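You operate a simulated robot arm through the tools that you are given. There is no shell and no other tool. Be economical: measure what you need, move in short steps, check, and stop when the job is done.

Carry out the task below with a simulated robot arm. There is one attempt and no reset: what you move stays moved.

## Task
Test probe P5 in the water jar and sort it by the reading.
Fine: GOOD rack if it reads 95 to 100, else FAULT rack; stopper back in the jar, checker dial back to OFF.

The check looks at the end state, three seconds after you hand in, the way a careful person would. Anything else that was tipped, shoved, dropped, spilled or broken makes it a failure.

## Robot
A 6-joint arm with a two-finger parallel gripper, fixed in place. Base frame: the origin is at the foot of the arm, x ahead of it, y to its left, z up; the work surface is at about z = 808. Units: mm, rad, N and s.
With the tool pointing down near the work surface it reaches from about 260 to 680 mm from the base axis. Its first joint turns from -1.152 to 1.152 rad. Payload 2.9 kg.
The tool frame sits at the grasp point between the pads (the TCP): z along the fingers, y along the line on which they close. The tips reach 30 mm beyond it. Largest opening 110 mm; finger width 20, thickness 10; the body of the gripper, 48 by 112 mm, starts 55 mm behind the TCP.
Orientation is that of the tool frame in the base frame, as a unit quaternion [w, x, y, z]. With the fingers straight down and closing along the base's y, the tool's x points along the base's -x, its y along +y and its z along -z.

## Interface
- The arm moves only by the tool jog_arm. Its argument "plan" is a list of rows, each an object (a shift or turn left out is 0, a gripper value left out holds the last) with "dp": the shift along the tool's x, y, z in units of 300 mm (1.0 is 300 mm), a list of three; "turn": the turn, a rotation vector about the tool's x, y, z in units of 45 degrees (1.0 is 45 degrees), a list of three; "gripper": the gripper command, from -1 (shut) to 1 (fully open), values between in proportion. In form: [{"dp": [x, y, z], "turn": [rx, ry, rz], "gripper": gripper}, ...]. A call has 1 to 12 rows; each row is the pose to reach, as a shift and turn from the pose commanded when the call began, along the tool's axes at that moment. A call with a number of a shift or a turn outside -1 to 1 is refused whole. Rows are played at 5 a second. More than 50 mm and 0.15 rad between two rows, or a gripper value outside its range, and nothing of the call is played. Where a pose cannot be reached the arm comes as near as it can. A force on the tool above 40 N (or 10 N above the force at the start of the call, whichever is more), or a blocked arm, ends the call early, and 0.2 s more pass. Each finger travels about 108 mm/s and halts on what it meets, pressing with about 21 N; the grip force reading is that of the motor and also rises with nothing between the fingers. The clock runs only during rows and for 0.2 s after the last one: add rows that repeat a pose to give the fingers time. The reply holds the time, the measured pose of the TCP, the force on the tool along the base axes, the opening and the grip force, in the units named above and with some noise.
- Cameras (640 x 400 px; columns grow to the right, rows downward): "scene" is fixed at [91.3, 444.8, 1391.5]; the picture's right is [-0.60, -0.80, 0.00], its down [-0.42, 0.31, -0.85] and it looks along [0.68, -0.51, -0.52] (base axes); focal length 351 px, centre (320, 200). "wrist" rides on the gripper at [-36, 0, -57] in the tool frame; the picture's right is [0.00, -1.00, 0.00], its down [0.97, 0.00, -0.24] and it looks along [0.24, 0.00, 0.97] (tool axes); focal length 218 px, centre (320, 200).
- capture(camera): a new picture of that camera. The clock stands still meanwhile.
- locate(camera, pixels): for up to 12 pixels [column, row] of the newest picture of that camera ("zoom" is the newest enlarged one), the place [x, y, z] in the base frame of the surface seen there, good to about 2 mm. The clock stands still meanwhile.
- zoom(camera, box): a new picture of the part [left, top, right, bottom] of that camera's present view, enlarged. The clock stands still meanwhile.
- finish_job(): hands the job in; it is judged then, once.

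Keep the steps short. Do not move on a guess: measure, check each grasp and each placing, and mend mistakes. In all there are 80 turns and 54 pictures (those below and enlarged ones count). Leave the gripper open and the arm clear of the work at the hand-in unless told otherwise, and finish with a single line.

The tools are called after ">>>" by a JSON object that holds its "op" and its "data". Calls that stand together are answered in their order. jog_arm: Moves the arm, as the interface text tells. Its arguments: {"type":"object","properties":{"plan":{"type":"array"}},"required":["plan"]} The other tools are called the same way: capture (camera) takes a picture; locate (camera, pixels) gives the place of the surface under pixels of a picture; zoom (camera, box) takes an enlarged picture of a part of a camera's view; finish_job () hands the job in.

At the start:

```text
clock: 0.0
eef_pos: [453.5, 56.2, 1112.9]
orientation: [0.0, 0.0, 1.0, 0.0]
contact_force: [0.7, 0.2, -0.9]
gripper_width: 109.8
grip_force: 0.0
```

scene: 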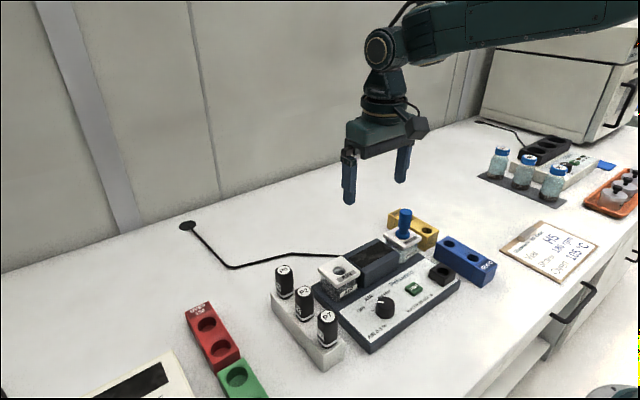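
wrist: 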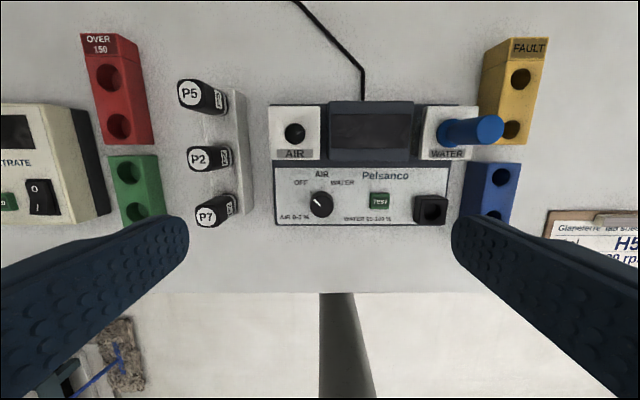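

I see the checker in the middle, the probes P5, P2 and P7 to its left, the water jar with a blue stopper, and the racks. I'll zoom in to read the labels and find out how the checker works.

>>> {"op": "zoom", "data": {"camera": "wrist", "box": [260, 80, 560, 240]}}

>>> {"op": "zoom", "data": {"camera": "scene", "box": [260, 200, 510, 370]}}

>>> {"op": "zoom", "data": {"camera": "wrist", "box": [70, 20, 270, 240]}}

```text
2.13 times, centred on (410, 160) of wrist
```

zoom: 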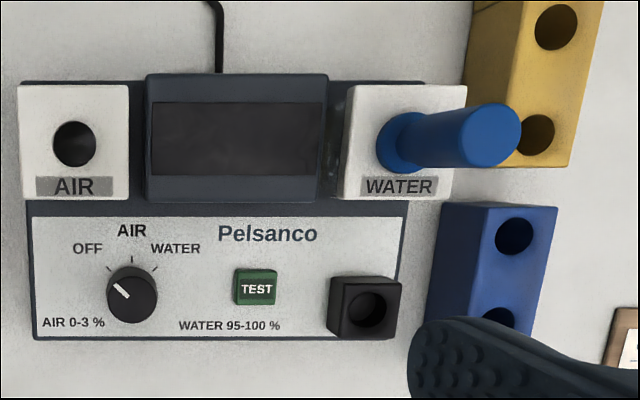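

```text
2.35 times, centred on (385, 285) of scene
```

zoom: 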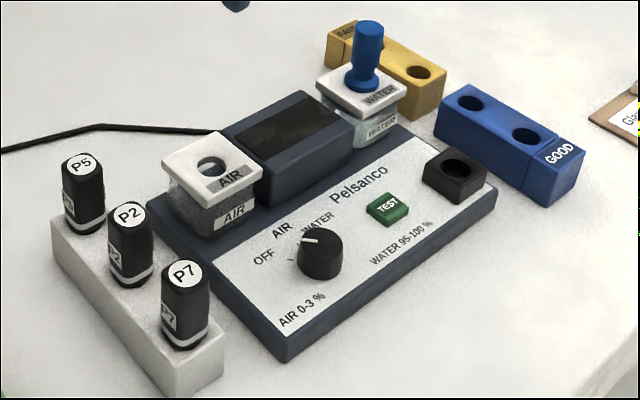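

```text
1.82 times, centred on (170, 130) of wrist
```

zoom: 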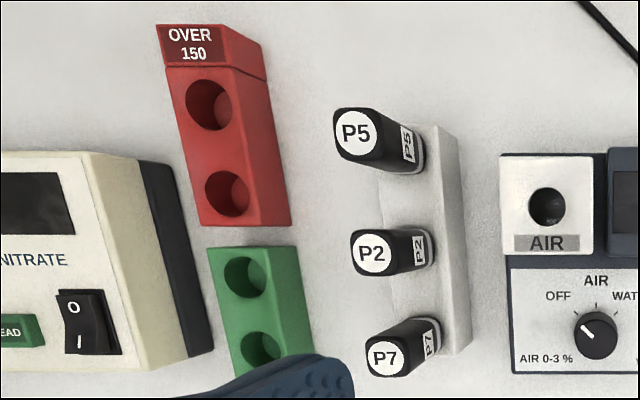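

The dial points at OFF. The TEST button is at (380,200), and there is a black socket at (431,210) that looks like a place to park the stopper. Next I measure the key points in the wrist view.

>>> {"op": "capture", "data": {"camera": "wrist"}}

>>> {"op": "locate", "data": {"camera": "wrist", "pixels": [[189, 93], [202, 157], [208, 217], [490, 129], [445, 114], [320, 205], [379, 199], [431, 200], [418, 198], [446, 225], [520, 78], [493, 186]]}}

>>> {"op": "capture", "data": {"camera": "scene"}}

>>> {"op": "locate", "data": {"camera": "scene", "pixels": [[405, 212], [407, 225], [441, 265], [432, 268], [454, 273], [384, 300], [413, 288], [283, 270], [286, 285], [286, 293], [395, 237], [280, 310]]}}

```text
48 pictures are left
```

wrist: 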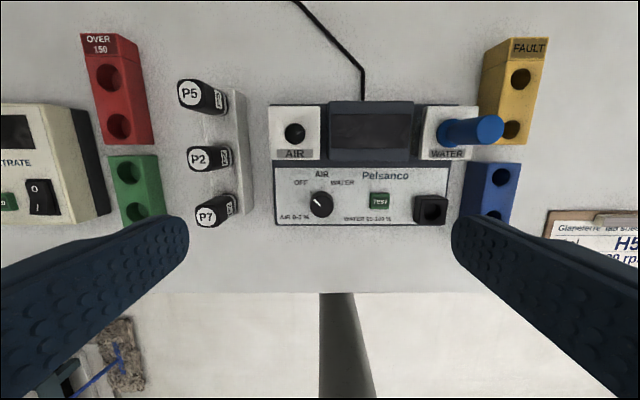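

```text
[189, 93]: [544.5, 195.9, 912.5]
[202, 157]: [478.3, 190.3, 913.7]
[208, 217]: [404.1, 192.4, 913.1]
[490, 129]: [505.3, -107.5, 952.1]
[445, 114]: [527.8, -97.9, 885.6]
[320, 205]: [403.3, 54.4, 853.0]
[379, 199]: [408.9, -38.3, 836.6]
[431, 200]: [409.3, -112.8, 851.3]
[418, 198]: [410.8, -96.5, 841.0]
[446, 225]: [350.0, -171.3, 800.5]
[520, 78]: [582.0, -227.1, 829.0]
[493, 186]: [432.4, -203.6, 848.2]
```

```text
47 pictures are left
```

scene: 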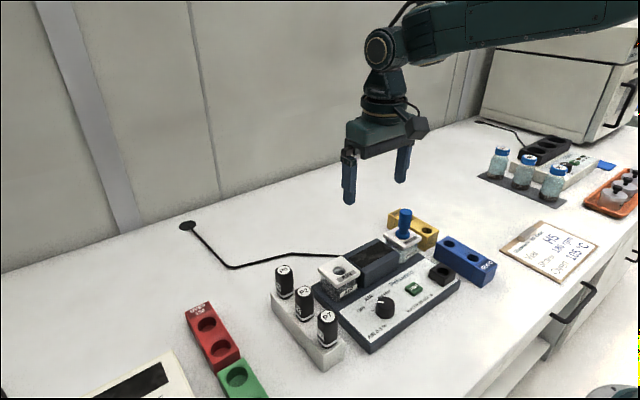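

```text
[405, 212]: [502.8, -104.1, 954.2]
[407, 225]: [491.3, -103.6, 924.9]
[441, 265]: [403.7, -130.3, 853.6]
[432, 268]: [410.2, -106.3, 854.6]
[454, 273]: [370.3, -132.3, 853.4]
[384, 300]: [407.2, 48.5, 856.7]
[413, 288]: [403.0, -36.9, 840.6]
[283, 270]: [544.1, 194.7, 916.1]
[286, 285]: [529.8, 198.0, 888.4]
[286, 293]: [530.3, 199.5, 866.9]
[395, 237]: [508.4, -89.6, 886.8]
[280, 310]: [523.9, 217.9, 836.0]
```

Heights so far: stopper top about 954, probe tops about 913, dial top 855, TEST button 838, and socket block top 853. I'll move above the jar and socket for a closer look.

>>> {"op": "jog_arm", "data": {"plan": [{"dp": [0, -0.135, 0.06]}, {"dp": [0, -0.27, 0.12]}, {"dp": [0, -0.405, 0.18]}, {"dp": [0, -0.54, 0.24]}, {"dp": [0, -0.54, 0.24]}]}}

>>> {"op": "capture", "data": {"camera": "wrist"}}

```text
clock: 1.2
eef_pos: [455.4, -107.3, 1039.0]
orientation: [0.0, 0.0, 1.0, 0.0]
contact_force: [-0.3, -0.5, -0.3]
gripper_width: 109.8
grip_force: 0.0
```

```text
46 pictures are left
```

wrist: 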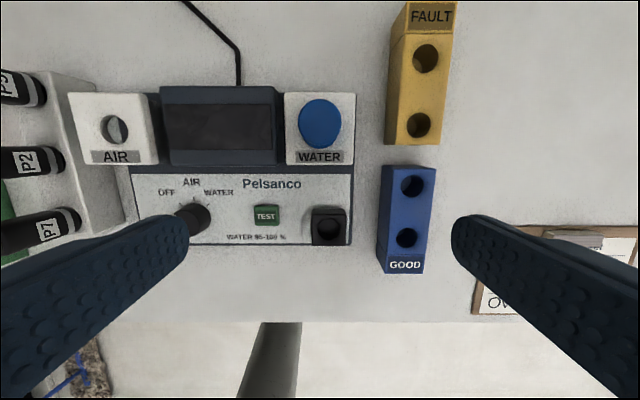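

Now I measure the stopper top, the socket hole rim and the rack holes from this closer view.

>>> {"op": "locate", "data": {"camera": "wrist", "pixels": [[301, 123], [338, 123], [319, 102], [319, 145], [313, 211], [344, 211], [317, 227], [341, 227], [411, 58], [439, 58], [406, 124], [432, 124]]}}

>>> {"op": "locate", "data": {"camera": "wrist", "pixels": [[399, 184], [426, 184], [412, 172], [412, 199], [396, 237], [419, 237], [406, 226], [406, 250], [314, 240], [344, 240], [329, 217], [329, 230]]}}

>>> {"op": "zoom", "data": {"camera": "wrist", "box": [260, 80, 460, 280]}}

```text
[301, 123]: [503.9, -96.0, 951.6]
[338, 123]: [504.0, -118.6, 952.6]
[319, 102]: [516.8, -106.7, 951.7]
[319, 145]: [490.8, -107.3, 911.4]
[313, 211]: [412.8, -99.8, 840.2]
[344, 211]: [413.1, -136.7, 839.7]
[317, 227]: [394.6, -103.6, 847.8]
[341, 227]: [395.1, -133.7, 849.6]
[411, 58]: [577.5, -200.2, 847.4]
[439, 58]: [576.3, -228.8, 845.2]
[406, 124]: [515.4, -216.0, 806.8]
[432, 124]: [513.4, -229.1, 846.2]
```

```text
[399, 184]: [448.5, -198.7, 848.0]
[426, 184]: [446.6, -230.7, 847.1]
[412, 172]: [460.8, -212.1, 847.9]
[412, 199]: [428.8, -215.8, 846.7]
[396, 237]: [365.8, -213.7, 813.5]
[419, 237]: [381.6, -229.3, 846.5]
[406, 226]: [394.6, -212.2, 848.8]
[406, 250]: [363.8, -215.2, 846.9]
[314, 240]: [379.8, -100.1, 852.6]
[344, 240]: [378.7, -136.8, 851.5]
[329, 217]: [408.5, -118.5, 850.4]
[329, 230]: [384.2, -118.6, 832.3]
```

```text
2.00 times, centred on (360, 180) of wrist
```

zoom: 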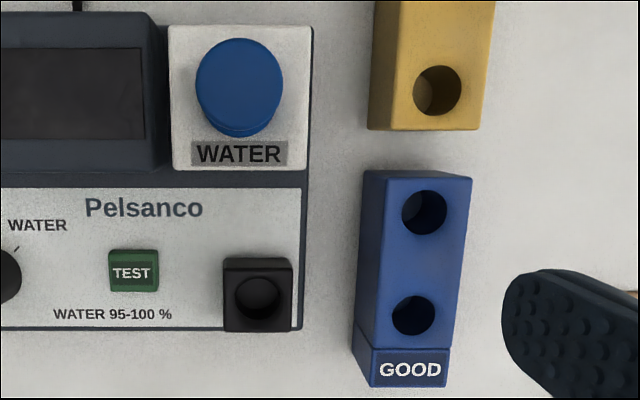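

The stopper's axis is at about (504,-107) with a diameter of about 24. The socket hole is at (395,-118) and about 26 mm wide, so it suits as a park for the stopper. I'll move over the stopper with the fingers half open and go down partway.

>>> {"op": "jog_arm", "data": {"plan": [{"dp": [-0.083, -0.002, 0], "gripper": 0.09}, {"dp": [-0.165, -0.002, 0.03], "gripper": 0.09}, {"dp": [-0.165, -0.002, 0.15], "gripper": 0.09}, {"dp": [-0.165, -0.002, 0.2], "gripper": 0.09}, {"dp": [-0.165, -0.002, 0.2], "gripper": 0.09}]}}

>>> {"op": "capture", "data": {"camera": "wrist"}}

>>> {"op": "zoom", "data": {"camera": "scene", "box": [330, 130, 490, 290]}}

```text
clock: 2.4
eef_pos: [503.9, -108.3, 979.2]
orientation: [0.001, 0.0, 1.0, -0.001]
contact_force: [1.0, -0.1, 0.5]
gripper_width: 59.8
grip_force: 0.0
```

```text
44 pictures are left
```

wrist: 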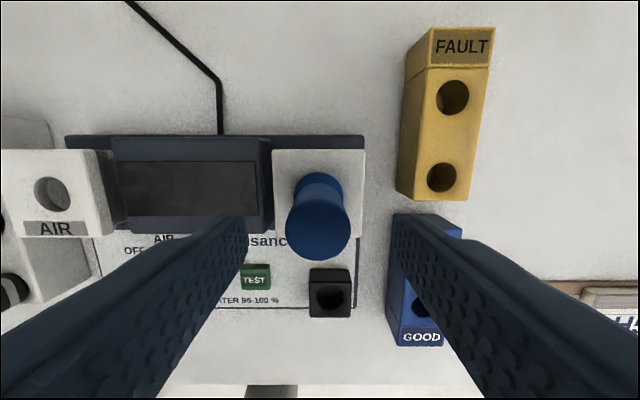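

```text
2.50 times, centred on (410, 210) of scene
```

zoom: 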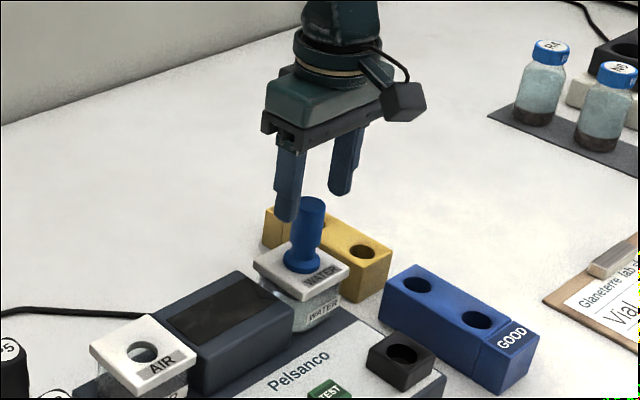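

The stopper sits centred between the fingers in y. I'll confirm its axis from this picture and check the display height on the left.

>>> {"op": "locate", "data": {"camera": "wrist", "pixels": [[288, 230], [349, 230], [319, 204], [319, 256], [245, 185], [297, 185], [345, 185], [319, 160]]}}

```text
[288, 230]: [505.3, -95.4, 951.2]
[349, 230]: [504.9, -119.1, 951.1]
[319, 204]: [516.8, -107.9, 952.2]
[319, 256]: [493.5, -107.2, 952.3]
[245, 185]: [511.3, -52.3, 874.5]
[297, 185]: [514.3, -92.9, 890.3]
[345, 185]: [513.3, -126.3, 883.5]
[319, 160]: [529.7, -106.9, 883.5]
```

The axis is (505,-107), the top is at 952 and the lid at 884. I'll go down to z≈931 and close.

>>> {"op": "jog_arm", "data": {"plan": [{"dp": [-0.002, 0.003, 0.08]}, {"dp": [-0.002, 0.003, 0.16]}, {"dp": [-0.002, 0.003, 0.16]}, {"dp": [-0.002, 0.003, 0.16], "gripper": -1}, {"dp": [-0.002, 0.003, 0.16], "gripper": -1}, {"dp": [-0.002, 0.003, 0.16], "gripper": -1}]}}

```text
clock: 3.8
eef_pos: [503.8, -107.4, 931.1]
orientation: [0.0, 0.0, 1.0, -0.001]
contact_force: [1.2, -0.3, -0.3]
gripper_width: 26.4
grip_force: 20.7
```

The gripper closed at 26.4 mm with 20.7 N, so I have a hold. Now I lift straight up and look.

>>> {"op": "jog_arm", "data": {"plan": [{"dp": [0, 0, -0.05]}, {"dp": [0, 0, -0.13]}, {"dp": [0, 0, -0.25]}, {"dp": [0, 0, -0.33]}, {"dp": [0, 0, -0.33]}]}}

>>> {"op": "zoom", "data": {"camera": "scene", "box": [330, 100, 490, 290]}}

```text
clock: 5.0
eef_pos: [504.4, -107.6, 1032.1]
orientation: [0.0, 0.0, 1.0, 0.0]
contact_force: [0.2, -0.3, 0.1]
gripper_width: 26.5
grip_force: 21.2
```

```text
2.11 times, centred on (410, 195) of scene
```

zoom: 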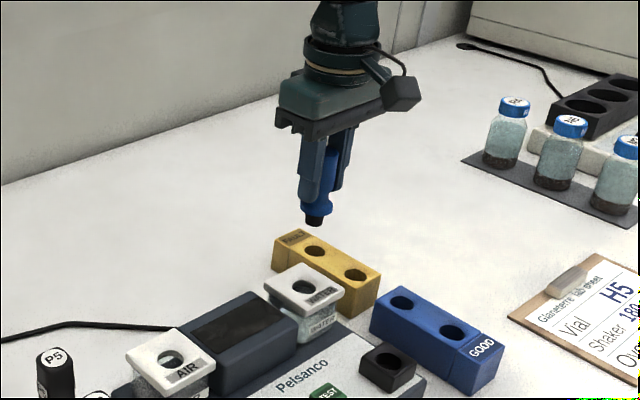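

The stopper came free and shows a short black plug under a flange. I'll measure the plug and the open jar hole.

>>> {"op": "locate", "data": {"camera": "zoom", "pixels": [[309, 219], [324, 222], [316, 224], [301, 204], [332, 207], [318, 211], [302, 281], [302, 293], [388, 355], [388, 365], [290, 286], [314, 287]]}}

>>> {"op": "capture", "data": {"camera": "wrist"}}

```text
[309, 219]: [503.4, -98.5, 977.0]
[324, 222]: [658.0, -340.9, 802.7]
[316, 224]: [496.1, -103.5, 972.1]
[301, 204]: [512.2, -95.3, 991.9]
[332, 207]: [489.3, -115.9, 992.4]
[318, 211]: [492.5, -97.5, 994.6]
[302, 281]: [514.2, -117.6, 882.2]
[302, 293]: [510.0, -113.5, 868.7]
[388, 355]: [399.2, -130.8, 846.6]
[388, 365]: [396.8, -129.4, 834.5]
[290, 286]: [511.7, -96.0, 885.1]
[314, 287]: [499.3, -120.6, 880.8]
```

```text
41 pictures are left
```

wrist: 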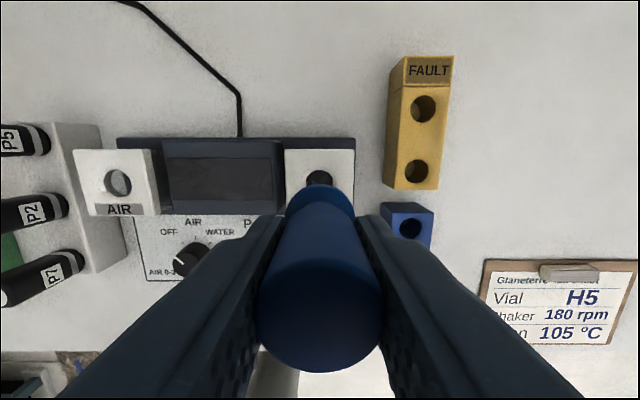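

The flange bottom is about 47 mm below the TCP and the plug reaches about 61 mm below it. The socket block top is at 852 with its centre at (396,-118). I'll carry the stopper over it and stop with the plug just above.

>>> {"op": "jog_arm", "data": {"plan": [{"dp": [0.12, -0.012, 0]}, {"dp": [0.24, -0.024, 0]}, {"dp": [0.361, -0.036, 0.05]}, {"dp": [0.361, -0.036, 0.15]}, {"dp": [0.361, -0.036, 0.25]}, {"dp": [0.361, -0.036, 0.35]}, {"dp": [0.361, -0.036, 0.35]}]}}

>>> {"op": "zoom", "data": {"camera": "scene", "box": [390, 190, 510, 310]}}

>>> {"op": "capture", "data": {"camera": "wrist"}}

```text
clock: 6.6
eef_pos: [396.0, -118.1, 924.8]
orientation: [0.001, 0.001, 1.0, 0.0]
contact_force: [-0.4, 0.4, -1.2]
gripper_width: 26.7
grip_force: 20.8
```

```text
3.33 times, centred on (450, 250) of scene
```

zoom: 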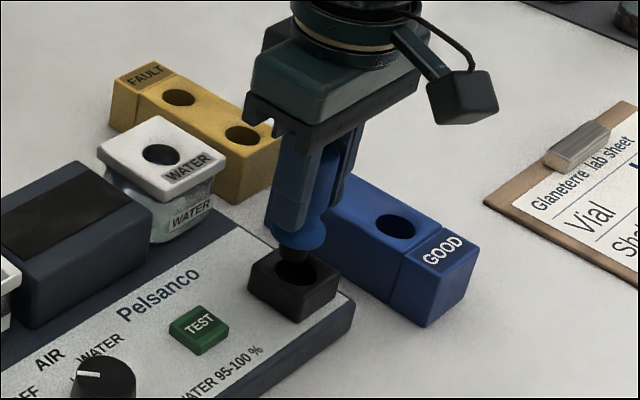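

```text
39 pictures are left
```

wrist: 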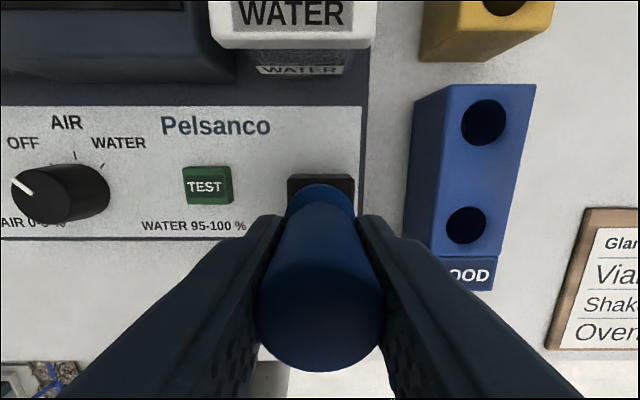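

The plug is right over the hole; the block is centred at column 320 in the wrist view. I go down in small steps to seat the flange.

>>> {"op": "jog_arm", "data": {"plan": [{"dp": [0, 0, 0.02]}, {"dp": [0, 0, 0.04]}, {"dp": [0, 0, 0.055]}, {"dp": [0, 0, 0.07]}, {"dp": [0, 0, 0.078]}, {"dp": [0, 0, 0.078]}]}}

>>> {"op": "zoom", "data": {"camera": "scene", "box": [390, 190, 510, 310]}}

```text
clock: 8.0
eef_pos: [396.3, -116.8, 902.2]
orientation: [-0.001, 0.0, 1.0, 0.0]
contact_force: [-2.0, 0.5, -1.3]
gripper_width: 26.9
grip_force: 20.7
```

```text
3.33 times, centred on (450, 250) of scene
```

zoom: 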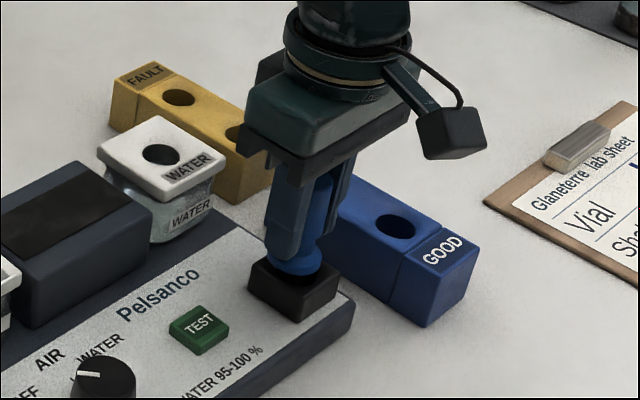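

The plug is in and the flange is a few mm above the block. I lower a little more, then release to about 60 mm.

>>> {"op": "jog_arm", "data": {"plan": [{"dp": [0, 0, 0.006]}, {"dp": [0, 0, 0.01]}, {"dp": [0, 0, 0.01]}]}}

```text
clock: 8.8
eef_pos: [396.0, -118.0, 899.9]
orientation: [0.0, 0.0, 1.0, 0.0]
contact_force: [-4.8, -0.3, 1.3]
gripper_width: 26.6
grip_force: 21.0
```

There is a slight sideways force of about -5 N in x. I ease 1.5 mm toward -x and read again.

>>> {"op": "jog_arm", "data": {"plan": [{"dp": [0.003, 0, 0]}, {"dp": [0.006, 0, 0]}, {"dp": [0.006, 0, 0.004]}, {"dp": [0.006, 0, 0.004]}]}}

```text
clock: 9.8
eef_pos: [394.2, -118.1, 898.6]
orientation: [0.0, 0.0, 1.0, 0.001]
contact_force: [-0.8, 0.3, -0.2]
gripper_width: 26.8
grip_force: 21.1
```

The force has gone. Now I release, then rise and check.

>>> {"op": "jog_arm", "data": {"plan": [{"dp": [0, 0, 0], "gripper": -0.3}, {"dp": [0, 0, 0], "gripper": 0.09}, {"dp": [0, 0, 0], "gripper": 0.09}, {"dp": [0, 0, -0.1], "gripper": 0.09}, {"dp": [0, 0, -0.22], "gripper": 0.09}, {"dp": [0, 0, -0.34], "gripper": 0.09}, {"dp": [0, 0, -0.45], "gripper": 0.09}, {"dp": [0, 0, -0.45], "gripper": 0.09}]}}

>>> {"op": "capture", "data": {"camera": "wrist"}}

>>> {"op": "zoom", "data": {"camera": "scene", "box": [320, 190, 480, 350]}}

```text
clock: 11.6
eef_pos: [393.6, -117.8, 1033.5]
orientation: [0.0, 0.0, 1.0, 0.0]
contact_force: [-0.1, 0.2, 0.0]
gripper_width: 59.9
grip_force: 0.1
```

```text
37 pictures are left
```

wrist: 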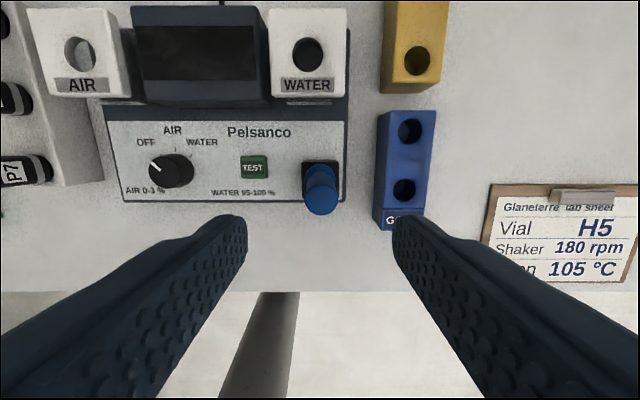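

```text
2.50 times, centred on (400, 270) of scene
```

zoom: 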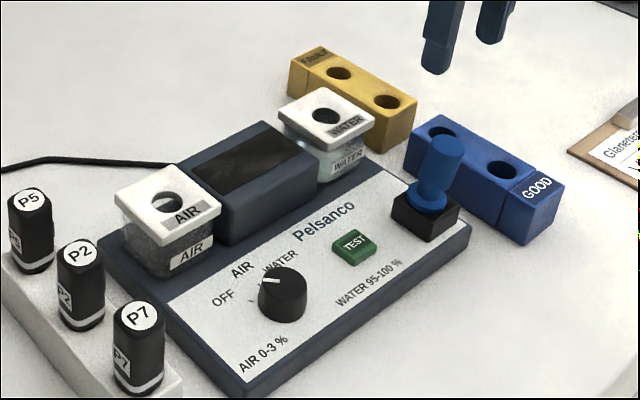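

The stopper is parked upright in the socket. Next is the dial, so I measure its knob top and the panel.

>>> {"op": "zoom", "data": {"camera": "wrist", "box": [100, 110, 300, 210]}}

>>> {"op": "locate", "data": {"camera": "wrist", "pixels": [[148, 168], [187, 168], [168, 153], [168, 180], [168, 168], [200, 165], [254, 167], [135, 195], [307, 55], [83, 55]]}}

```text
3.20 times, centred on (200, 160) of wrist
```

zoom: 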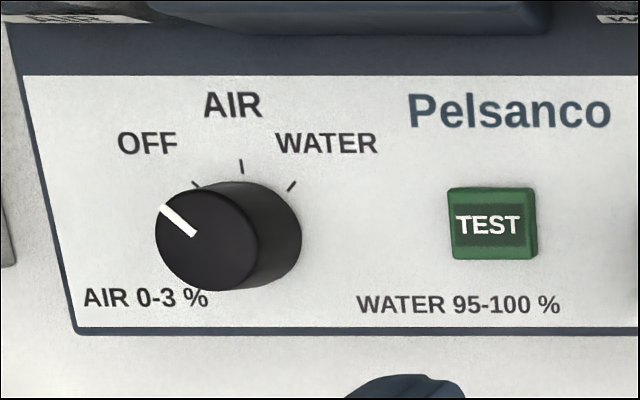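

```text
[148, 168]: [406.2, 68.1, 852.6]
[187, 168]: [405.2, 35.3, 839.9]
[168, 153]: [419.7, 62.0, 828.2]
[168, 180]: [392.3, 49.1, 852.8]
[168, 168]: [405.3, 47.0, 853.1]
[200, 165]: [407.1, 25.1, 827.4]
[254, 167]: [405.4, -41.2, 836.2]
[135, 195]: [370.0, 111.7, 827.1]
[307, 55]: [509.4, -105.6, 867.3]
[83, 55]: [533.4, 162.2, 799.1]
```

The knob is about 32 mm wide, centred at about (405,52), with its top at 853 and the panel at 827.5. I move above it.

>>> {"op": "jog_arm", "data": {"plan": [{"dp": [-0.01, 0.14, 0]}, {"dp": [-0.02, 0.28, 0]}, {"dp": [-0.03, 0.42, 0.05]}, {"dp": [-0.038, 0.566, 0.1]}, {"dp": [-0.038, 0.566, 0.22]}, {"dp": [-0.038, 0.566, 0.34]}, {"dp": [-0.038, 0.566, 0.34]}]}}

>>> {"op": "capture", "data": {"camera": "wrist"}}

```text
clock: 13.2
eef_pos: [404.5, 53.1, 930.9]
orientation: [0.0, -0.001, 1.0, 0.0]
contact_force: [0.7, -0.7, -0.8]
gripper_width: 60.1
grip_force: 0.0
```

```text
34 pictures are left
```

wrist: 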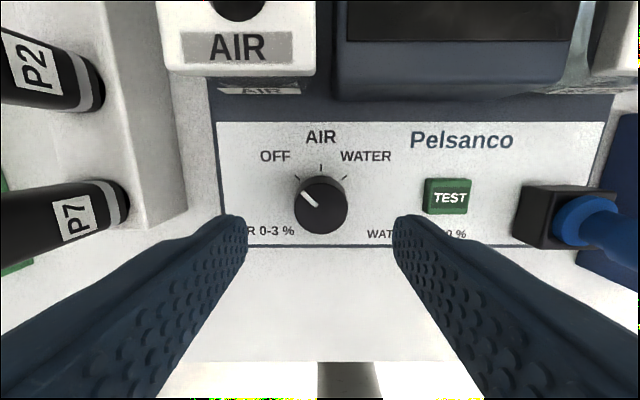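

>>> {"op": "locate", "data": {"camera": "wrist", "pixels": [[297, 205], [345, 205], [321, 184], [321, 226], [321, 205], [447, 196]]}}

```text
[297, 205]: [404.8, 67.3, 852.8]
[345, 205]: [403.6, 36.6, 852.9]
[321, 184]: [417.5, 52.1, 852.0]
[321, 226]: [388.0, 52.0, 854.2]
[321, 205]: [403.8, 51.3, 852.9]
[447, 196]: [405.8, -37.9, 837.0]
```

The knob centre is (403.5,52). I'll turn the gripper -45° first, so the dial turn stays near the wrist's neutral position, then go down to z≈864.

>>> {"op": "jog_arm", "data": {"plan": [{"dp": [0, 0, 0], "turn": [0, 0, -0.17]}, {"dp": [0, 0, 0], "turn": [0, 0, -0.34]}, {"dp": [0, 0, 0], "turn": [0, 0, -0.51]}, {"dp": [0.002, -0.003, 0], "turn": [0, 0, -0.68]}, {"dp": [0.002, -0.003, 0], "turn": [0, 0, -0.85]}, {"dp": [0.002, -0.003, 0], "turn": [0, 0, -1]}, {"dp": [0.002, -0.003, 0.08], "turn": [0, 0, -1]}, {"dp": [0.002, -0.003, 0.16], "turn": [0, 0, -1]}, {"dp": [0.002, -0.003, 0.222], "turn": [0, 0, -1]}, {"dp": [0.002, -0.003, 0.222], "turn": [0, 0, -1]}]}}

```text
clock: 15.4
eef_pos: [404.8, 50.2, 864.0]
orientation: [0.0, -0.383, 0.924, 0.0]
contact_force: [0.0, 0.0, 0.1]
gripper_width: 60.1
grip_force: 0.0
```

I'm in place and in free air. I close on the knob.

>>> {"op": "jog_arm", "data": {"plan": [{"gripper": -0.3}, {"gripper": -0.5}, {"gripper": -1}, {"gripper": -1}]}}

```text
clock: 16.4
eef_pos: [402.3, 53.4, 865.2]
orientation: [0.0, -0.384, 0.923, 0.003]
contact_force: [-18.7, 21.6, 5.2]
gripper_width: 36.6
grip_force: 44.3
```

There's a grip, but with a side force of about 28 N along (-x,+y), so the command is off-centre. I shift along the tool's +y in small steps to relieve it.

>>> {"op": "jog_arm", "data": {"plan": [{"dp": [0, 0.004, 0]}, {"dp": [0, 0.008, 0]}, {"dp": [0, 0.008, 0]}]}}

```text
clock: 17.2
eef_pos: [403.5, 53.6, 864.1]
orientation: [0.0, -0.383, 0.924, 0.002]
contact_force: [-13.7, 8.9, -3.0]
gripper_width: 36.8
grip_force: 44.7
```

>>> {"op": "jog_arm", "data": {"plan": [{"dp": [0, 0.004, 0]}, {"dp": [0, 0.006, 0]}, {"dp": [0, 0.006, 0]}]}}

>>> {"op": "capture", "data": {"camera": "wrist"}}

```text
clock: 18.0
eef_pos: [402.7, 53.7, 865.7]
orientation: [0.001, -0.382, 0.924, -0.001]
contact_force: [-6.0, -1.9, -10.9]
gripper_width: 36.6
grip_force: 45.4
```

```text
33 pictures are left
```

wrist: 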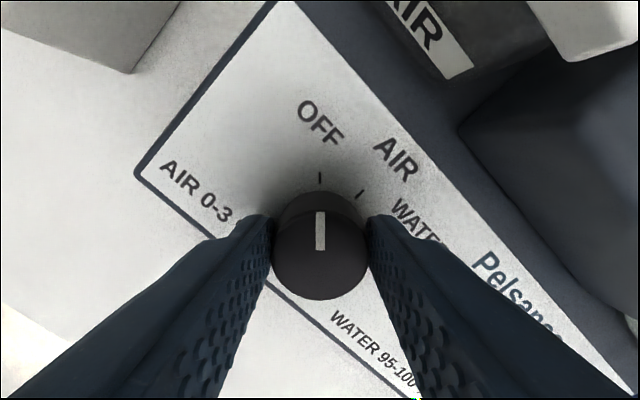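

The grip is centred and the pointer lines up with OFF. I turn it 45° clockwise, to AIR, and look.

>>> {"op": "jog_arm", "data": {"plan": [{"turn": [0, 0, 0.15]}, {"turn": [0, 0, 0.3]}, {"turn": [0, 0, 0.45]}, {"turn": [0, 0, 0.6]}, {"turn": [0, 0, 0.75]}, {"turn": [0, 0, 0.88]}, {"turn": [0, 0, 1]}, {"turn": [0, 0, 1]}]}}

>>> {"op": "capture", "data": {"camera": "wrist"}}

```text
clock: 19.8
eef_pos: [402.3, 51.9, 865.1]
orientation: [0.001, 0.002, 1.0, -0.003]
contact_force: [7.4, -23.5, -14.0]
gripper_width: 36.7
grip_force: 44.3
```

```text
32 pictures are left
```

wrist: 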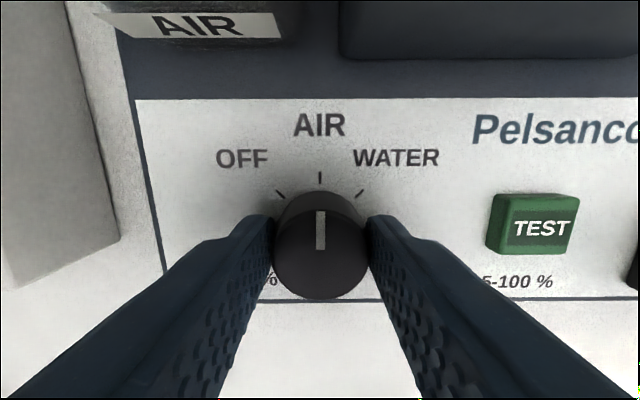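

The pointer is at AIR. There is a side force of -23 N in y, so I ease -2 mm in y and turn another 45° to WATER.

>>> {"op": "jog_arm", "data": {"plan": [{"dp": [0, -0.005, 0]}, {"dp": [0, -0.007, -0.004], "turn": [0, 0, 0.15]}, {"dp": [0, -0.007, -0.004], "turn": [0, 0, 0.3]}, {"dp": [0, -0.007, -0.004], "turn": [0, 0, 0.45]}, {"dp": [0, -0.007, -0.004], "turn": [0, 0, 0.6]}, {"dp": [0, -0.007, -0.004], "turn": [0, 0, 0.75]}, {"dp": [0, -0.007, -0.004], "turn": [0, 0, 0.88]}, {"dp": [0, -0.007, -0.004], "turn": [0, 0, 1]}, {"dp": [0, -0.007, -0.004], "turn": [0, 0, 1]}]}}

>>> {"op": "capture", "data": {"camera": "wrist"}}

```text
clock: 21.8
eef_pos: [401.8, 51.6, 866.1]
orientation: [0.001, 0.384, 0.923, -0.002]
contact_force: [5.7, -16.3, -9.4]
gripper_width: 36.2
grip_force: 45.2
```

```text
31 pictures are left
```

wrist: 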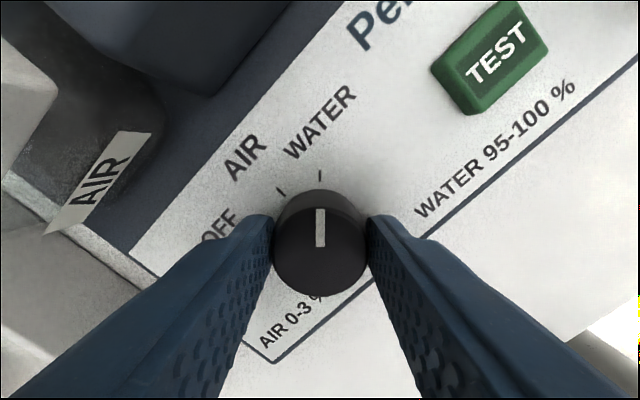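

The pointer is at WATER. I release, rise 150 mm and turn the gripper back to straight.

>>> {"op": "jog_arm", "data": {"plan": [{"gripper": 0.09}, {"gripper": 0.09}, {"dp": [0, 0, -0.12], "gripper": 0.09}, {"dp": [0, 0, -0.26], "gripper": 0.09}, {"dp": [0, 0, -0.4], "gripper": 0.09}, {"dp": [0, 0, -0.5], "turn": [0, 0, -0.17]}, {"dp": [0, 0, -0.5], "turn": [0, 0, -0.34]}, {"dp": [0, 0, -0.5], "turn": [0, 0, -0.51]}, {"dp": [0, 0, -0.5], "turn": [0, 0, -0.68]}, {"dp": [0, 0, -0.5], "turn": [0, 0, -0.85]}, {"dp": [0, 0, -0.5], "turn": [0, 0, -1]}, {"dp": [0, 0, -0.5], "turn": [0, 0, -1]}]}}

>>> {"op": "capture", "data": {"camera": "wrist"}}

```text
clock: 24.4
eef_pos: [401.9, 52.4, 1016.7]
orientation: [0.0, -0.001, 1.0, 0.0]
contact_force: [-0.7, -0.4, -0.5]
gripper_width: 60.2
grip_force: 0.1
```

```text
30 pictures are left
```

wrist: 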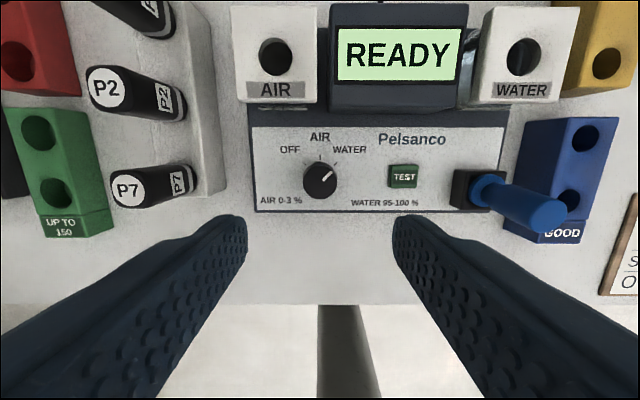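

The display reads READY. I go above P5 next.

>>> {"op": "jog_arm", "data": {"plan": [{"dp": [-0.09, 0.095, 0]}, {"dp": [-0.18, 0.19, 0]}, {"dp": [-0.28, 0.285, 0]}, {"dp": [-0.37, 0.38, 0]}, {"dp": [-0.46, 0.475, 0.03]}, {"dp": [-0.465, 0.475, 0.1]}, {"dp": [-0.465, 0.475, 0.1]}]}}

>>> {"op": "capture", "data": {"camera": "wrist"}}

```text
clock: 26.0
eef_pos: [540.8, 194.1, 987.2]
orientation: [0.0, 0.0, 1.0, 0.0]
contact_force: [-0.1, -0.9, -0.9]
gripper_width: 59.9
grip_force: 0.0
```

```text
29 pictures are left
```

wrist: 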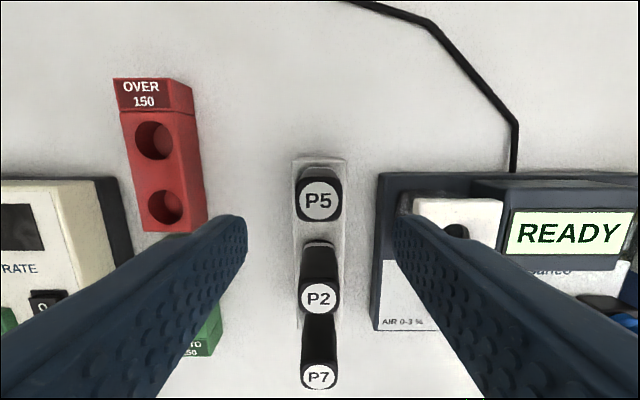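

>>> {"op": "locate", "data": {"camera": "wrist", "pixels": [[300, 202], [338, 202], [319, 184], [319, 219], [319, 202], [319, 298], [297, 185], [341, 185], [294, 165], [346, 165]]}}

>>> {"op": "zoom", "data": {"camera": "scene", "box": [250, 230, 370, 370]}}

```text
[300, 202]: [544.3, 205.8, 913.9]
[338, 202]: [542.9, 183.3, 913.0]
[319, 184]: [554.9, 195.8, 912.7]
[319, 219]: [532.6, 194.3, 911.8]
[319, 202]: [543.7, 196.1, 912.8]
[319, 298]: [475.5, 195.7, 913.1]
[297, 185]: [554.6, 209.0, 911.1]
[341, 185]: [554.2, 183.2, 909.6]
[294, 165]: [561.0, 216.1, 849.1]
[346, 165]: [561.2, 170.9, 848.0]
```

```text
2.86 times, centred on (310, 300) of scene
```

zoom: 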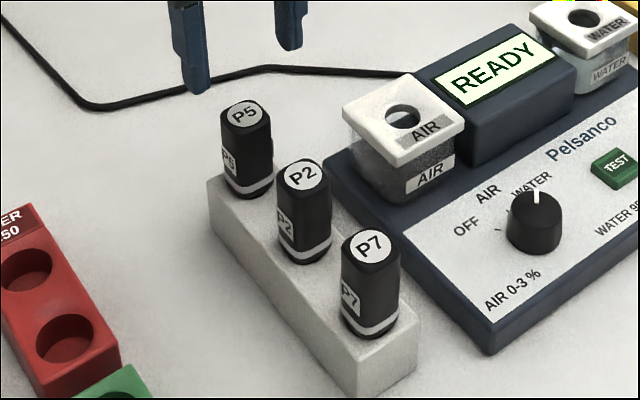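

P5's axis is at (543.5,195). It is about 28 mm square with its top at 913, and the rack top is at 849. I go down to z≈889 and grip.

>>> {"op": "jog_arm", "data": {"plan": [{"dp": [-0.009, 0.003, 0.1]}, {"dp": [-0.009, 0.003, 0.2]}, {"dp": [-0.009, 0.003, 0.29]}, {"dp": [-0.009, 0.003, 0.327]}, {"dp": [-0.009, 0.003, 0.327]}, {"dp": [-0.009, 0.003, 0.327], "gripper": -1}, {"dp": [-0.009, 0.003, 0.327], "gripper": -1}, {"dp": [-0.009, 0.003, 0.327], "gripper": -1}]}}

```text
clock: 27.8
eef_pos: [544.3, 194.4, 888.0]
orientation: [0.0, 0.0, 1.0, 0.0]
contact_force: [-0.3, 0.4, -0.2]
gripper_width: 29.6
grip_force: 20.9
```

I have a hold at 29.6 mm. I lift straight up by about 130 mm, since the stem length is unknown.

>>> {"op": "jog_arm", "data": {"plan": [{"dp": [0, 0, -0.06]}, {"dp": [0, 0, -0.16]}, {"dp": [0, 0, -0.3]}, {"dp": [0, 0, -0.43]}, {"dp": [0, 0, -0.43]}]}}

>>> {"op": "zoom", "data": {"camera": "scene", "box": [210, 140, 370, 320]}}

```text
clock: 29.0
eef_pos: [543.5, 195.1, 1017.6]
orientation: [0.0, 0.0, 1.0, 0.001]
contact_force: [0.2, -0.2, -1.6]
gripper_width: 29.4
grip_force: 21.6
```

```text
2.22 times, centred on (290, 230) of scene
```

zoom: 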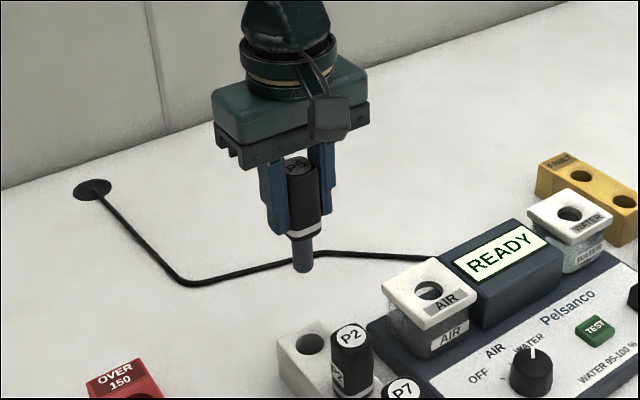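

P5 is out and shows its stem. I measure the stem tip and shoulder, and the water jar's hole.

>>> {"op": "locate", "data": {"camera": "zoom", "pixels": [[303, 269], [295, 255], [310, 255], [303, 238], [290, 229], [320, 229], [558, 213], [581, 215], [570, 206], [570, 223], [530, 210], [612, 222]]}}

```text
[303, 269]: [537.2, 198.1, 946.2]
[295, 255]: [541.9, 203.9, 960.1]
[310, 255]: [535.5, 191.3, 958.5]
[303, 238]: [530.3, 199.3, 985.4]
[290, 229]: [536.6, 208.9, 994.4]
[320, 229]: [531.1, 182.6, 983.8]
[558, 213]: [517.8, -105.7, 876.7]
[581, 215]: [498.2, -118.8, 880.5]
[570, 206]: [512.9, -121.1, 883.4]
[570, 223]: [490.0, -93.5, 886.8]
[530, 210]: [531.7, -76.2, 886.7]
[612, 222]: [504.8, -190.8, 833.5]
```

The stem tip is about 74 mm below the TCP and the shoulder 39 mm below. The jar hole is at about (505,-107). I carry P5 high over the display toward the jar and stop short of it.

>>> {"op": "jog_arm", "data": {"plan": [{"dp": [0.02, -0.15, 0]}, {"dp": [0.04, -0.3, 0]}, {"dp": [0.06, -0.45, 0]}, {"dp": [0.08, -0.6, 0]}, {"dp": [0.1, -0.75, 0]}, {"dp": [0.12, -0.88, 0]}, {"dp": [0.128, -0.98, 0]}, {"dp": [0.128, -0.98, 0]}]}}

>>> {"op": "capture", "data": {"camera": "wrist"}}

```text
clock: 30.8
eef_pos: [505.1, -98.5, 1017.1]
orientation: [0.0, -0.001, 1.0, 0.0]
contact_force: [-0.3, -0.1, 0.1]
gripper_width: 29.6
grip_force: 21.1
```

```text
26 pictures are left
```

wrist: 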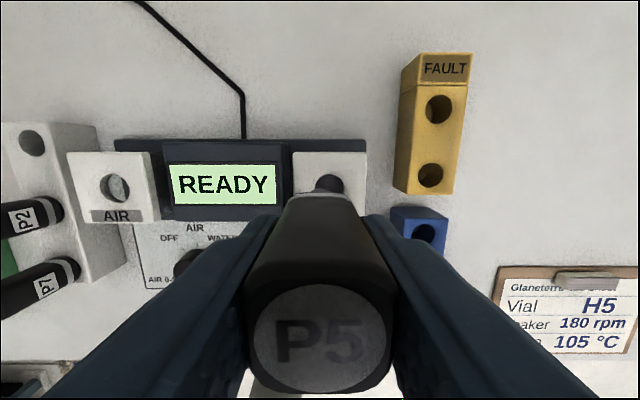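

>>> {"op": "jog_arm", "data": {"plan": [{"dp": [0, -0.029, 0]}, {"dp": [0, -0.029, 0.08]}, {"dp": [0, -0.029, 0.155]}, {"dp": [0, -0.029, 0.155]}]}}

>>> {"op": "zoom", "data": {"camera": "scene", "box": [350, 170, 460, 280]}}

>>> {"op": "capture", "data": {"camera": "wrist"}}

```text
clock: 31.8
eef_pos: [505.7, -106.4, 969.5]
orientation: [0.0, 0.001, 1.0, 0.001]
contact_force: [0.0, 0.4, -0.7]
gripper_width: 29.3
grip_force: 20.9
```

```text
3.64 times, centred on (405, 225) of scene
```

zoom: 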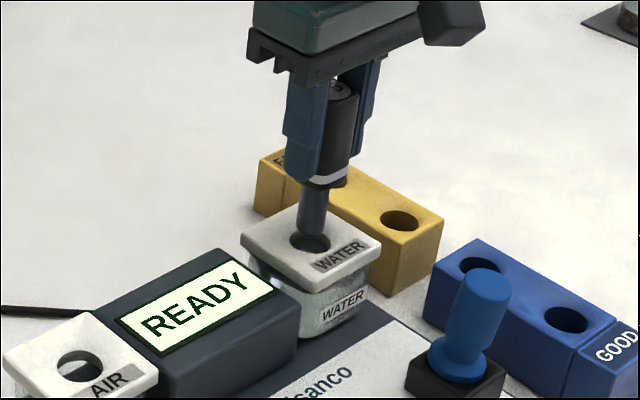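

```text
24 pictures are left
```

wrist: 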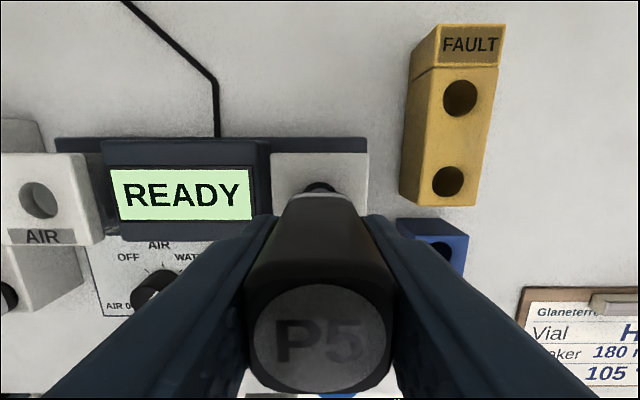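

The stem tip is over the hole. I lower slowly until the shoulder is near the lid (z≈925).

>>> {"op": "jog_arm", "data": {"plan": [{"dp": [0, 0, 0.03]}, {"dp": [0, 0, 0.06]}, {"dp": [0, 0, 0.09]}, {"dp": [0, 0, 0.12]}, {"dp": [0, 0, 0.14]}, {"dp": [0, 0, 0.147]}, {"dp": [0, 0, 0.147]}]}}

>>> {"op": "zoom", "data": {"camera": "scene", "box": [350, 170, 460, 280]}}

```text
clock: 33.4
eef_pos: [505.4, -105.8, 926.4]
orientation: [0.0, 0.0, 1.0, 0.0]
contact_force: [0.2, -0.3, -0.2]
gripper_width: 29.9
grip_force: 21.0
```

```text
3.64 times, centred on (405, 225) of scene
```

zoom: 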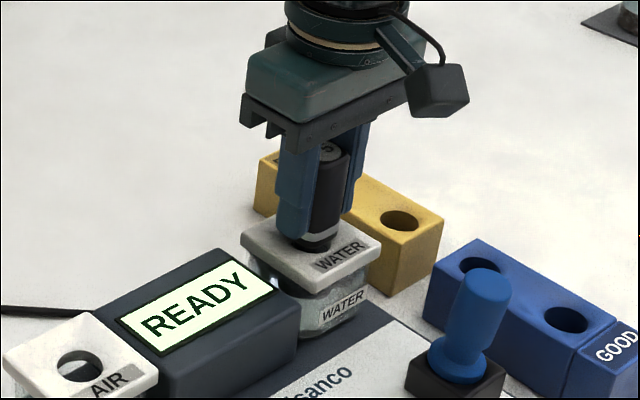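

No force, and the stem is inside. I lower another 3 mm and then check for contact.

>>> {"op": "jog_arm", "data": {"plan": [{"dp": [0, 0, 0.005]}, {"dp": [0, 0, 0.01]}, {"dp": [0, 0, 0.01]}]}}

```text
clock: 34.2
eef_pos: [506.5, -107.2, 924.9]
orientation: [0.0, -0.001, 1.0, -0.001]
contact_force: [-5.4, 1.8, 17.0]
gripper_width: 29.9
grip_force: 21.1
```

The shoulder is on the lid (17 N upward). I release, rise and check.

>>> {"op": "jog_arm", "data": {"plan": [{"dp": [0, 0, -0.003], "gripper": -1}, {"dp": [0, 0, -0.003], "gripper": -0.3}, {"dp": [0, 0, -0.003], "gripper": 0.09}, {"dp": [0, 0, -0.003], "gripper": 0.09}, {"dp": [0, 0, -0.12]}, {"dp": [0, 0, -0.25]}, {"dp": [0, 0, -0.38]}, {"dp": [0, 0, -0.38]}]}}

>>> {"op": "capture", "data": {"camera": "wrist"}}

>>> {"op": "zoom", "data": {"camera": "scene", "box": [340, 170, 460, 310]}}

```text
clock: 36.0
eef_pos: [506.3, -106.6, 1038.4]
orientation: [0.0, 0.0, 1.0, -0.001]
contact_force: [0.2, 0.0, -0.5]
gripper_width: 59.7
grip_force: 0.1
```

```text
22 pictures are left
```

wrist: 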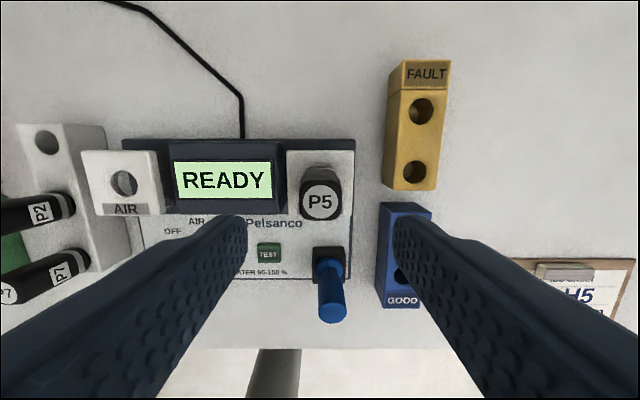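

```text
2.86 times, centred on (400, 240) of scene
```

zoom: 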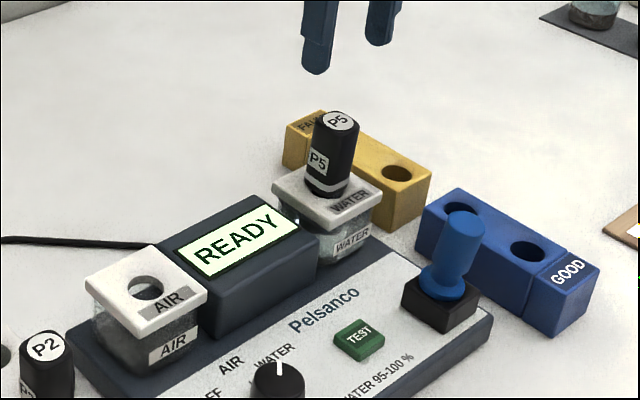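

P5 stands upright in the water jar. I close the fingers and move above the TEST button at about (405.5,-39).

>>> {"op": "jog_arm", "data": {"plan": [{"dp": [0.11, 0.075, 0], "gripper": -1}, {"dp": [0.22, 0.15, 0], "gripper": -1}, {"dp": [0.337, 0.225, 0.05], "gripper": -1}, {"dp": [0.337, 0.225, 0.2], "gripper": -1}, {"dp": [0.337, 0.225, 0.35], "gripper": -1}, {"dp": [0.337, 0.225, 0.48], "gripper": -1}, {"dp": [0.337, 0.225, 0.48], "gripper": -1}]}}

>>> {"op": "capture", "data": {"camera": "wrist"}}

```text
clock: 37.6
eef_pos: [404.5, -39.7, 893.4]
orientation: [0.0, 0.0, 1.0, 0.001]
contact_force: [0.5, 0.1, 1.3]
gripper_width: 0.0
grip_force: 20.9
```

```text
20 pictures are left
```

wrist: 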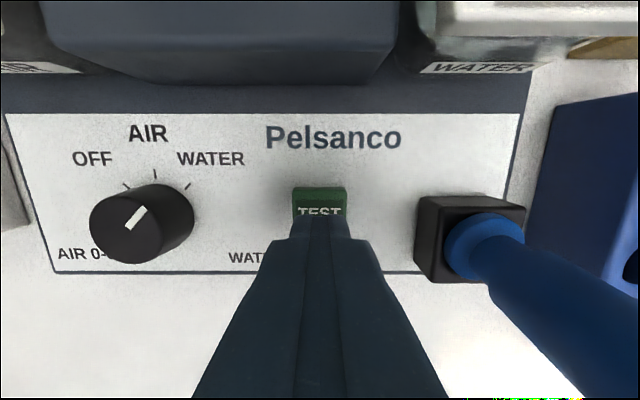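

The fingers are centred on TEST (column 319). I press down gently; the force stop guards the move.

>>> {"op": "jog_arm", "data": {"plan": [{"dp": [0, 0, 0.04]}, {"dp": [0, 0, 0.075]}, {"dp": [0, 0, 0.087]}, {"dp": [0, 0, 0.092]}, {"dp": [0, 0, 0.097]}, {"dp": [0, 0, 0.097]}]}}

>>> {"op": "zoom", "data": {"camera": "scene", "box": [320, 200, 440, 320]}}

```text
clock: 39.0
eef_pos: [404.9, -39.0, 864.0]
orientation: [0.0, 0.0, 1.0, -0.001]
contact_force: [0.9, -0.6, 2.1]
gripper_width: 0.0
grip_force: 21.0
```

```text
3.33 times, centred on (380, 260) of scene
```

zoom: 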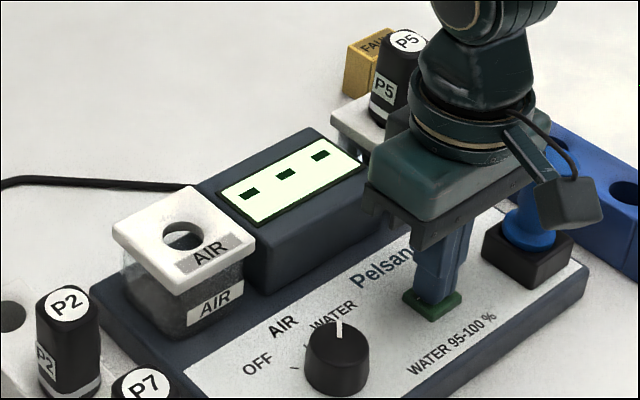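

The display shows "- - -", so a measurement is running. I raise off the button, wait, then read.

>>> {"op": "jog_arm", "data": {"plan": [{"dp": [0, 0, -0.1]}, {"dp": [0, 0, -0.25]}, {"dp": [0, 0, -0.4]}, {"dp": [0, 0, -0.5]}, {"dp": [0, 0, -0.5]}, {"dp": [0, 0, -0.5]}, {"dp": [0, 0, -0.5]}, {"dp": [0, 0, -0.5]}, {"dp": [0, 0, -0.5]}, {"dp": [0, 0, -0.5]}]}}

>>> {"op": "zoom", "data": {"camera": "wrist", "box": [120, 0, 440, 200]}}

```text
clock: 41.2
eef_pos: [404.7, -38.6, 1013.7]
orientation: [0.0, 0.0, 1.0, 0.0]
contact_force: [0.4, 0.4, 0.2]
gripper_width: 0.2
grip_force: 20.7
```

```text
2.00 times, centred on (280, 100) of wrist
```

zoom: 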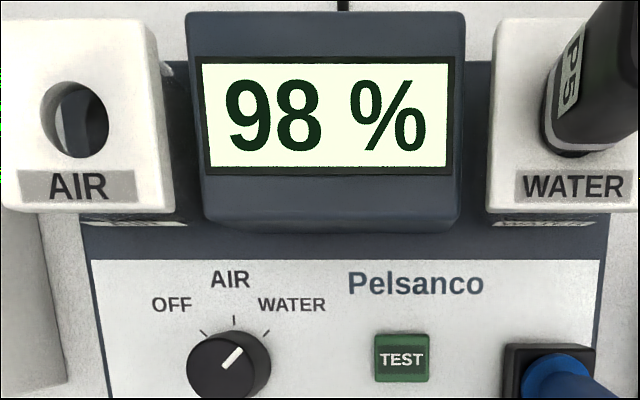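

The reading is 98 %, so P5 goes to the GOOD rack. I'll recheck the display before pulling it. I move back over P5 with the fingers at 60 mm.

>>> {"op": "jog_arm", "data": {"plan": [{"dp": [-0.11, -0.076, -0.02], "gripper": 0.09}, {"dp": [-0.22, -0.15, -0.02], "gripper": 0.09}, {"dp": [-0.337, -0.228, -0.02], "gripper": 0.09}, {"dp": [-0.337, -0.228, -0.02], "gripper": 0.09}]}}

>>> {"op": "capture", "data": {"camera": "wrist"}}

>>> {"op": "locate", "data": {"camera": "wrist", "pixels": [[319, 215], [305, 215], [333, 215]]}}

```text
clock: 42.2
eef_pos: [507.0, -108.8, 1020.0]
orientation: [0.0, 0.0, 1.0, 0.0]
contact_force: [0.8, 0.5, -0.4]
gripper_width: 59.9
grip_force: 0.1
```

```text
17 pictures are left
```

wrist: 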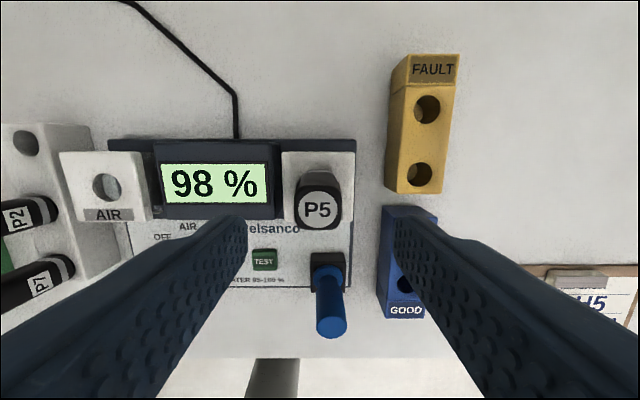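

```text
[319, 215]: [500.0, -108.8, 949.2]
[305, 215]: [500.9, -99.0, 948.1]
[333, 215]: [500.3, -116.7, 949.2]
```

The reading is still 98 %. P5's axis is at about (504,-107.5). I go down and grip it.

>>> {"op": "jog_arm", "data": {"plan": [{"dp": [0.007, 0.004, 0.1]}, {"dp": [0.007, 0.004, 0.2]}, {"dp": [0.007, 0.004, 0.28]}, {"dp": [0.007, 0.004, 0.312]}, {"dp": [0.007, 0.004, 0.312]}, {"dp": [0.007, 0.004, 0.312], "gripper": -1}, {"dp": [0.007, 0.004, 0.312], "gripper": -1}, {"dp": [0.007, 0.004, 0.312], "gripper": -1}]}}

```text
clock: 44.0
eef_pos: [502.0, -108.0, 927.4]
orientation: [0.0, 0.0, 1.0, 0.0]
contact_force: [-0.7, 0.3, 0.6]
gripper_width: 29.7
grip_force: 20.8
```

I have a grip (29.7 mm). I lift P5 clear of the jar, carry it over the GOOD hole at (445,-214) and stop above it.

>>> {"op": "jog_arm", "data": {"plan": [{"dp": [0, 0, -0.07]}, {"dp": [0, 0, -0.17]}, {"dp": [0, 0, -0.24]}, {"dp": [0.065, -0.118, -0.24]}, {"dp": [0.13, -0.236, -0.24]}, {"dp": [0.195, -0.355, -0.24]}, {"dp": [0.195, -0.355, -0.15]}, {"dp": [0.195, -0.355, -0.03]}, {"dp": [0.195, -0.355, -0.03]}]}}

>>> {"op": "zoom", "data": {"camera": "scene", "box": [400, 180, 520, 300]}}

>>> {"op": "capture", "data": {"camera": "wrist"}}

```text
clock: 46.0
eef_pos: [445.6, -214.4, 934.5]
orientation: [0.001, 0.0, 1.0, 0.0]
contact_force: [0.7, 0.3, -0.9]
gripper_width: 29.8
grip_force: 20.8
```

```text
3.33 times, centred on (460, 240) of scene
```

zoom: 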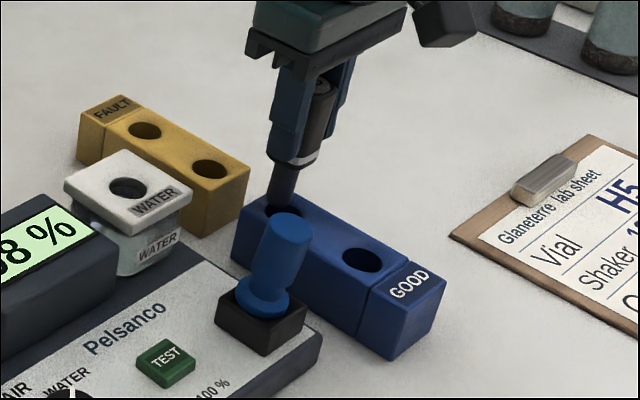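

```text
15 pictures are left
```

wrist: 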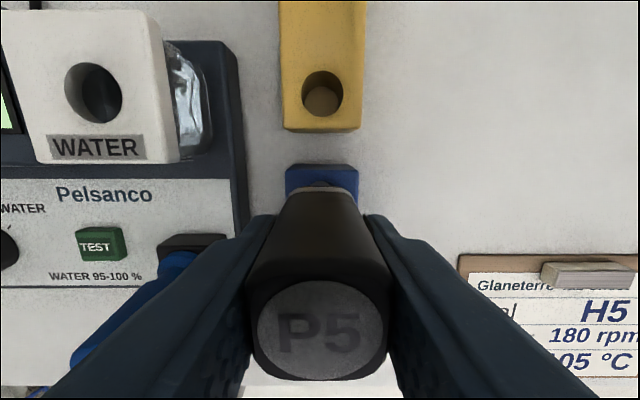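

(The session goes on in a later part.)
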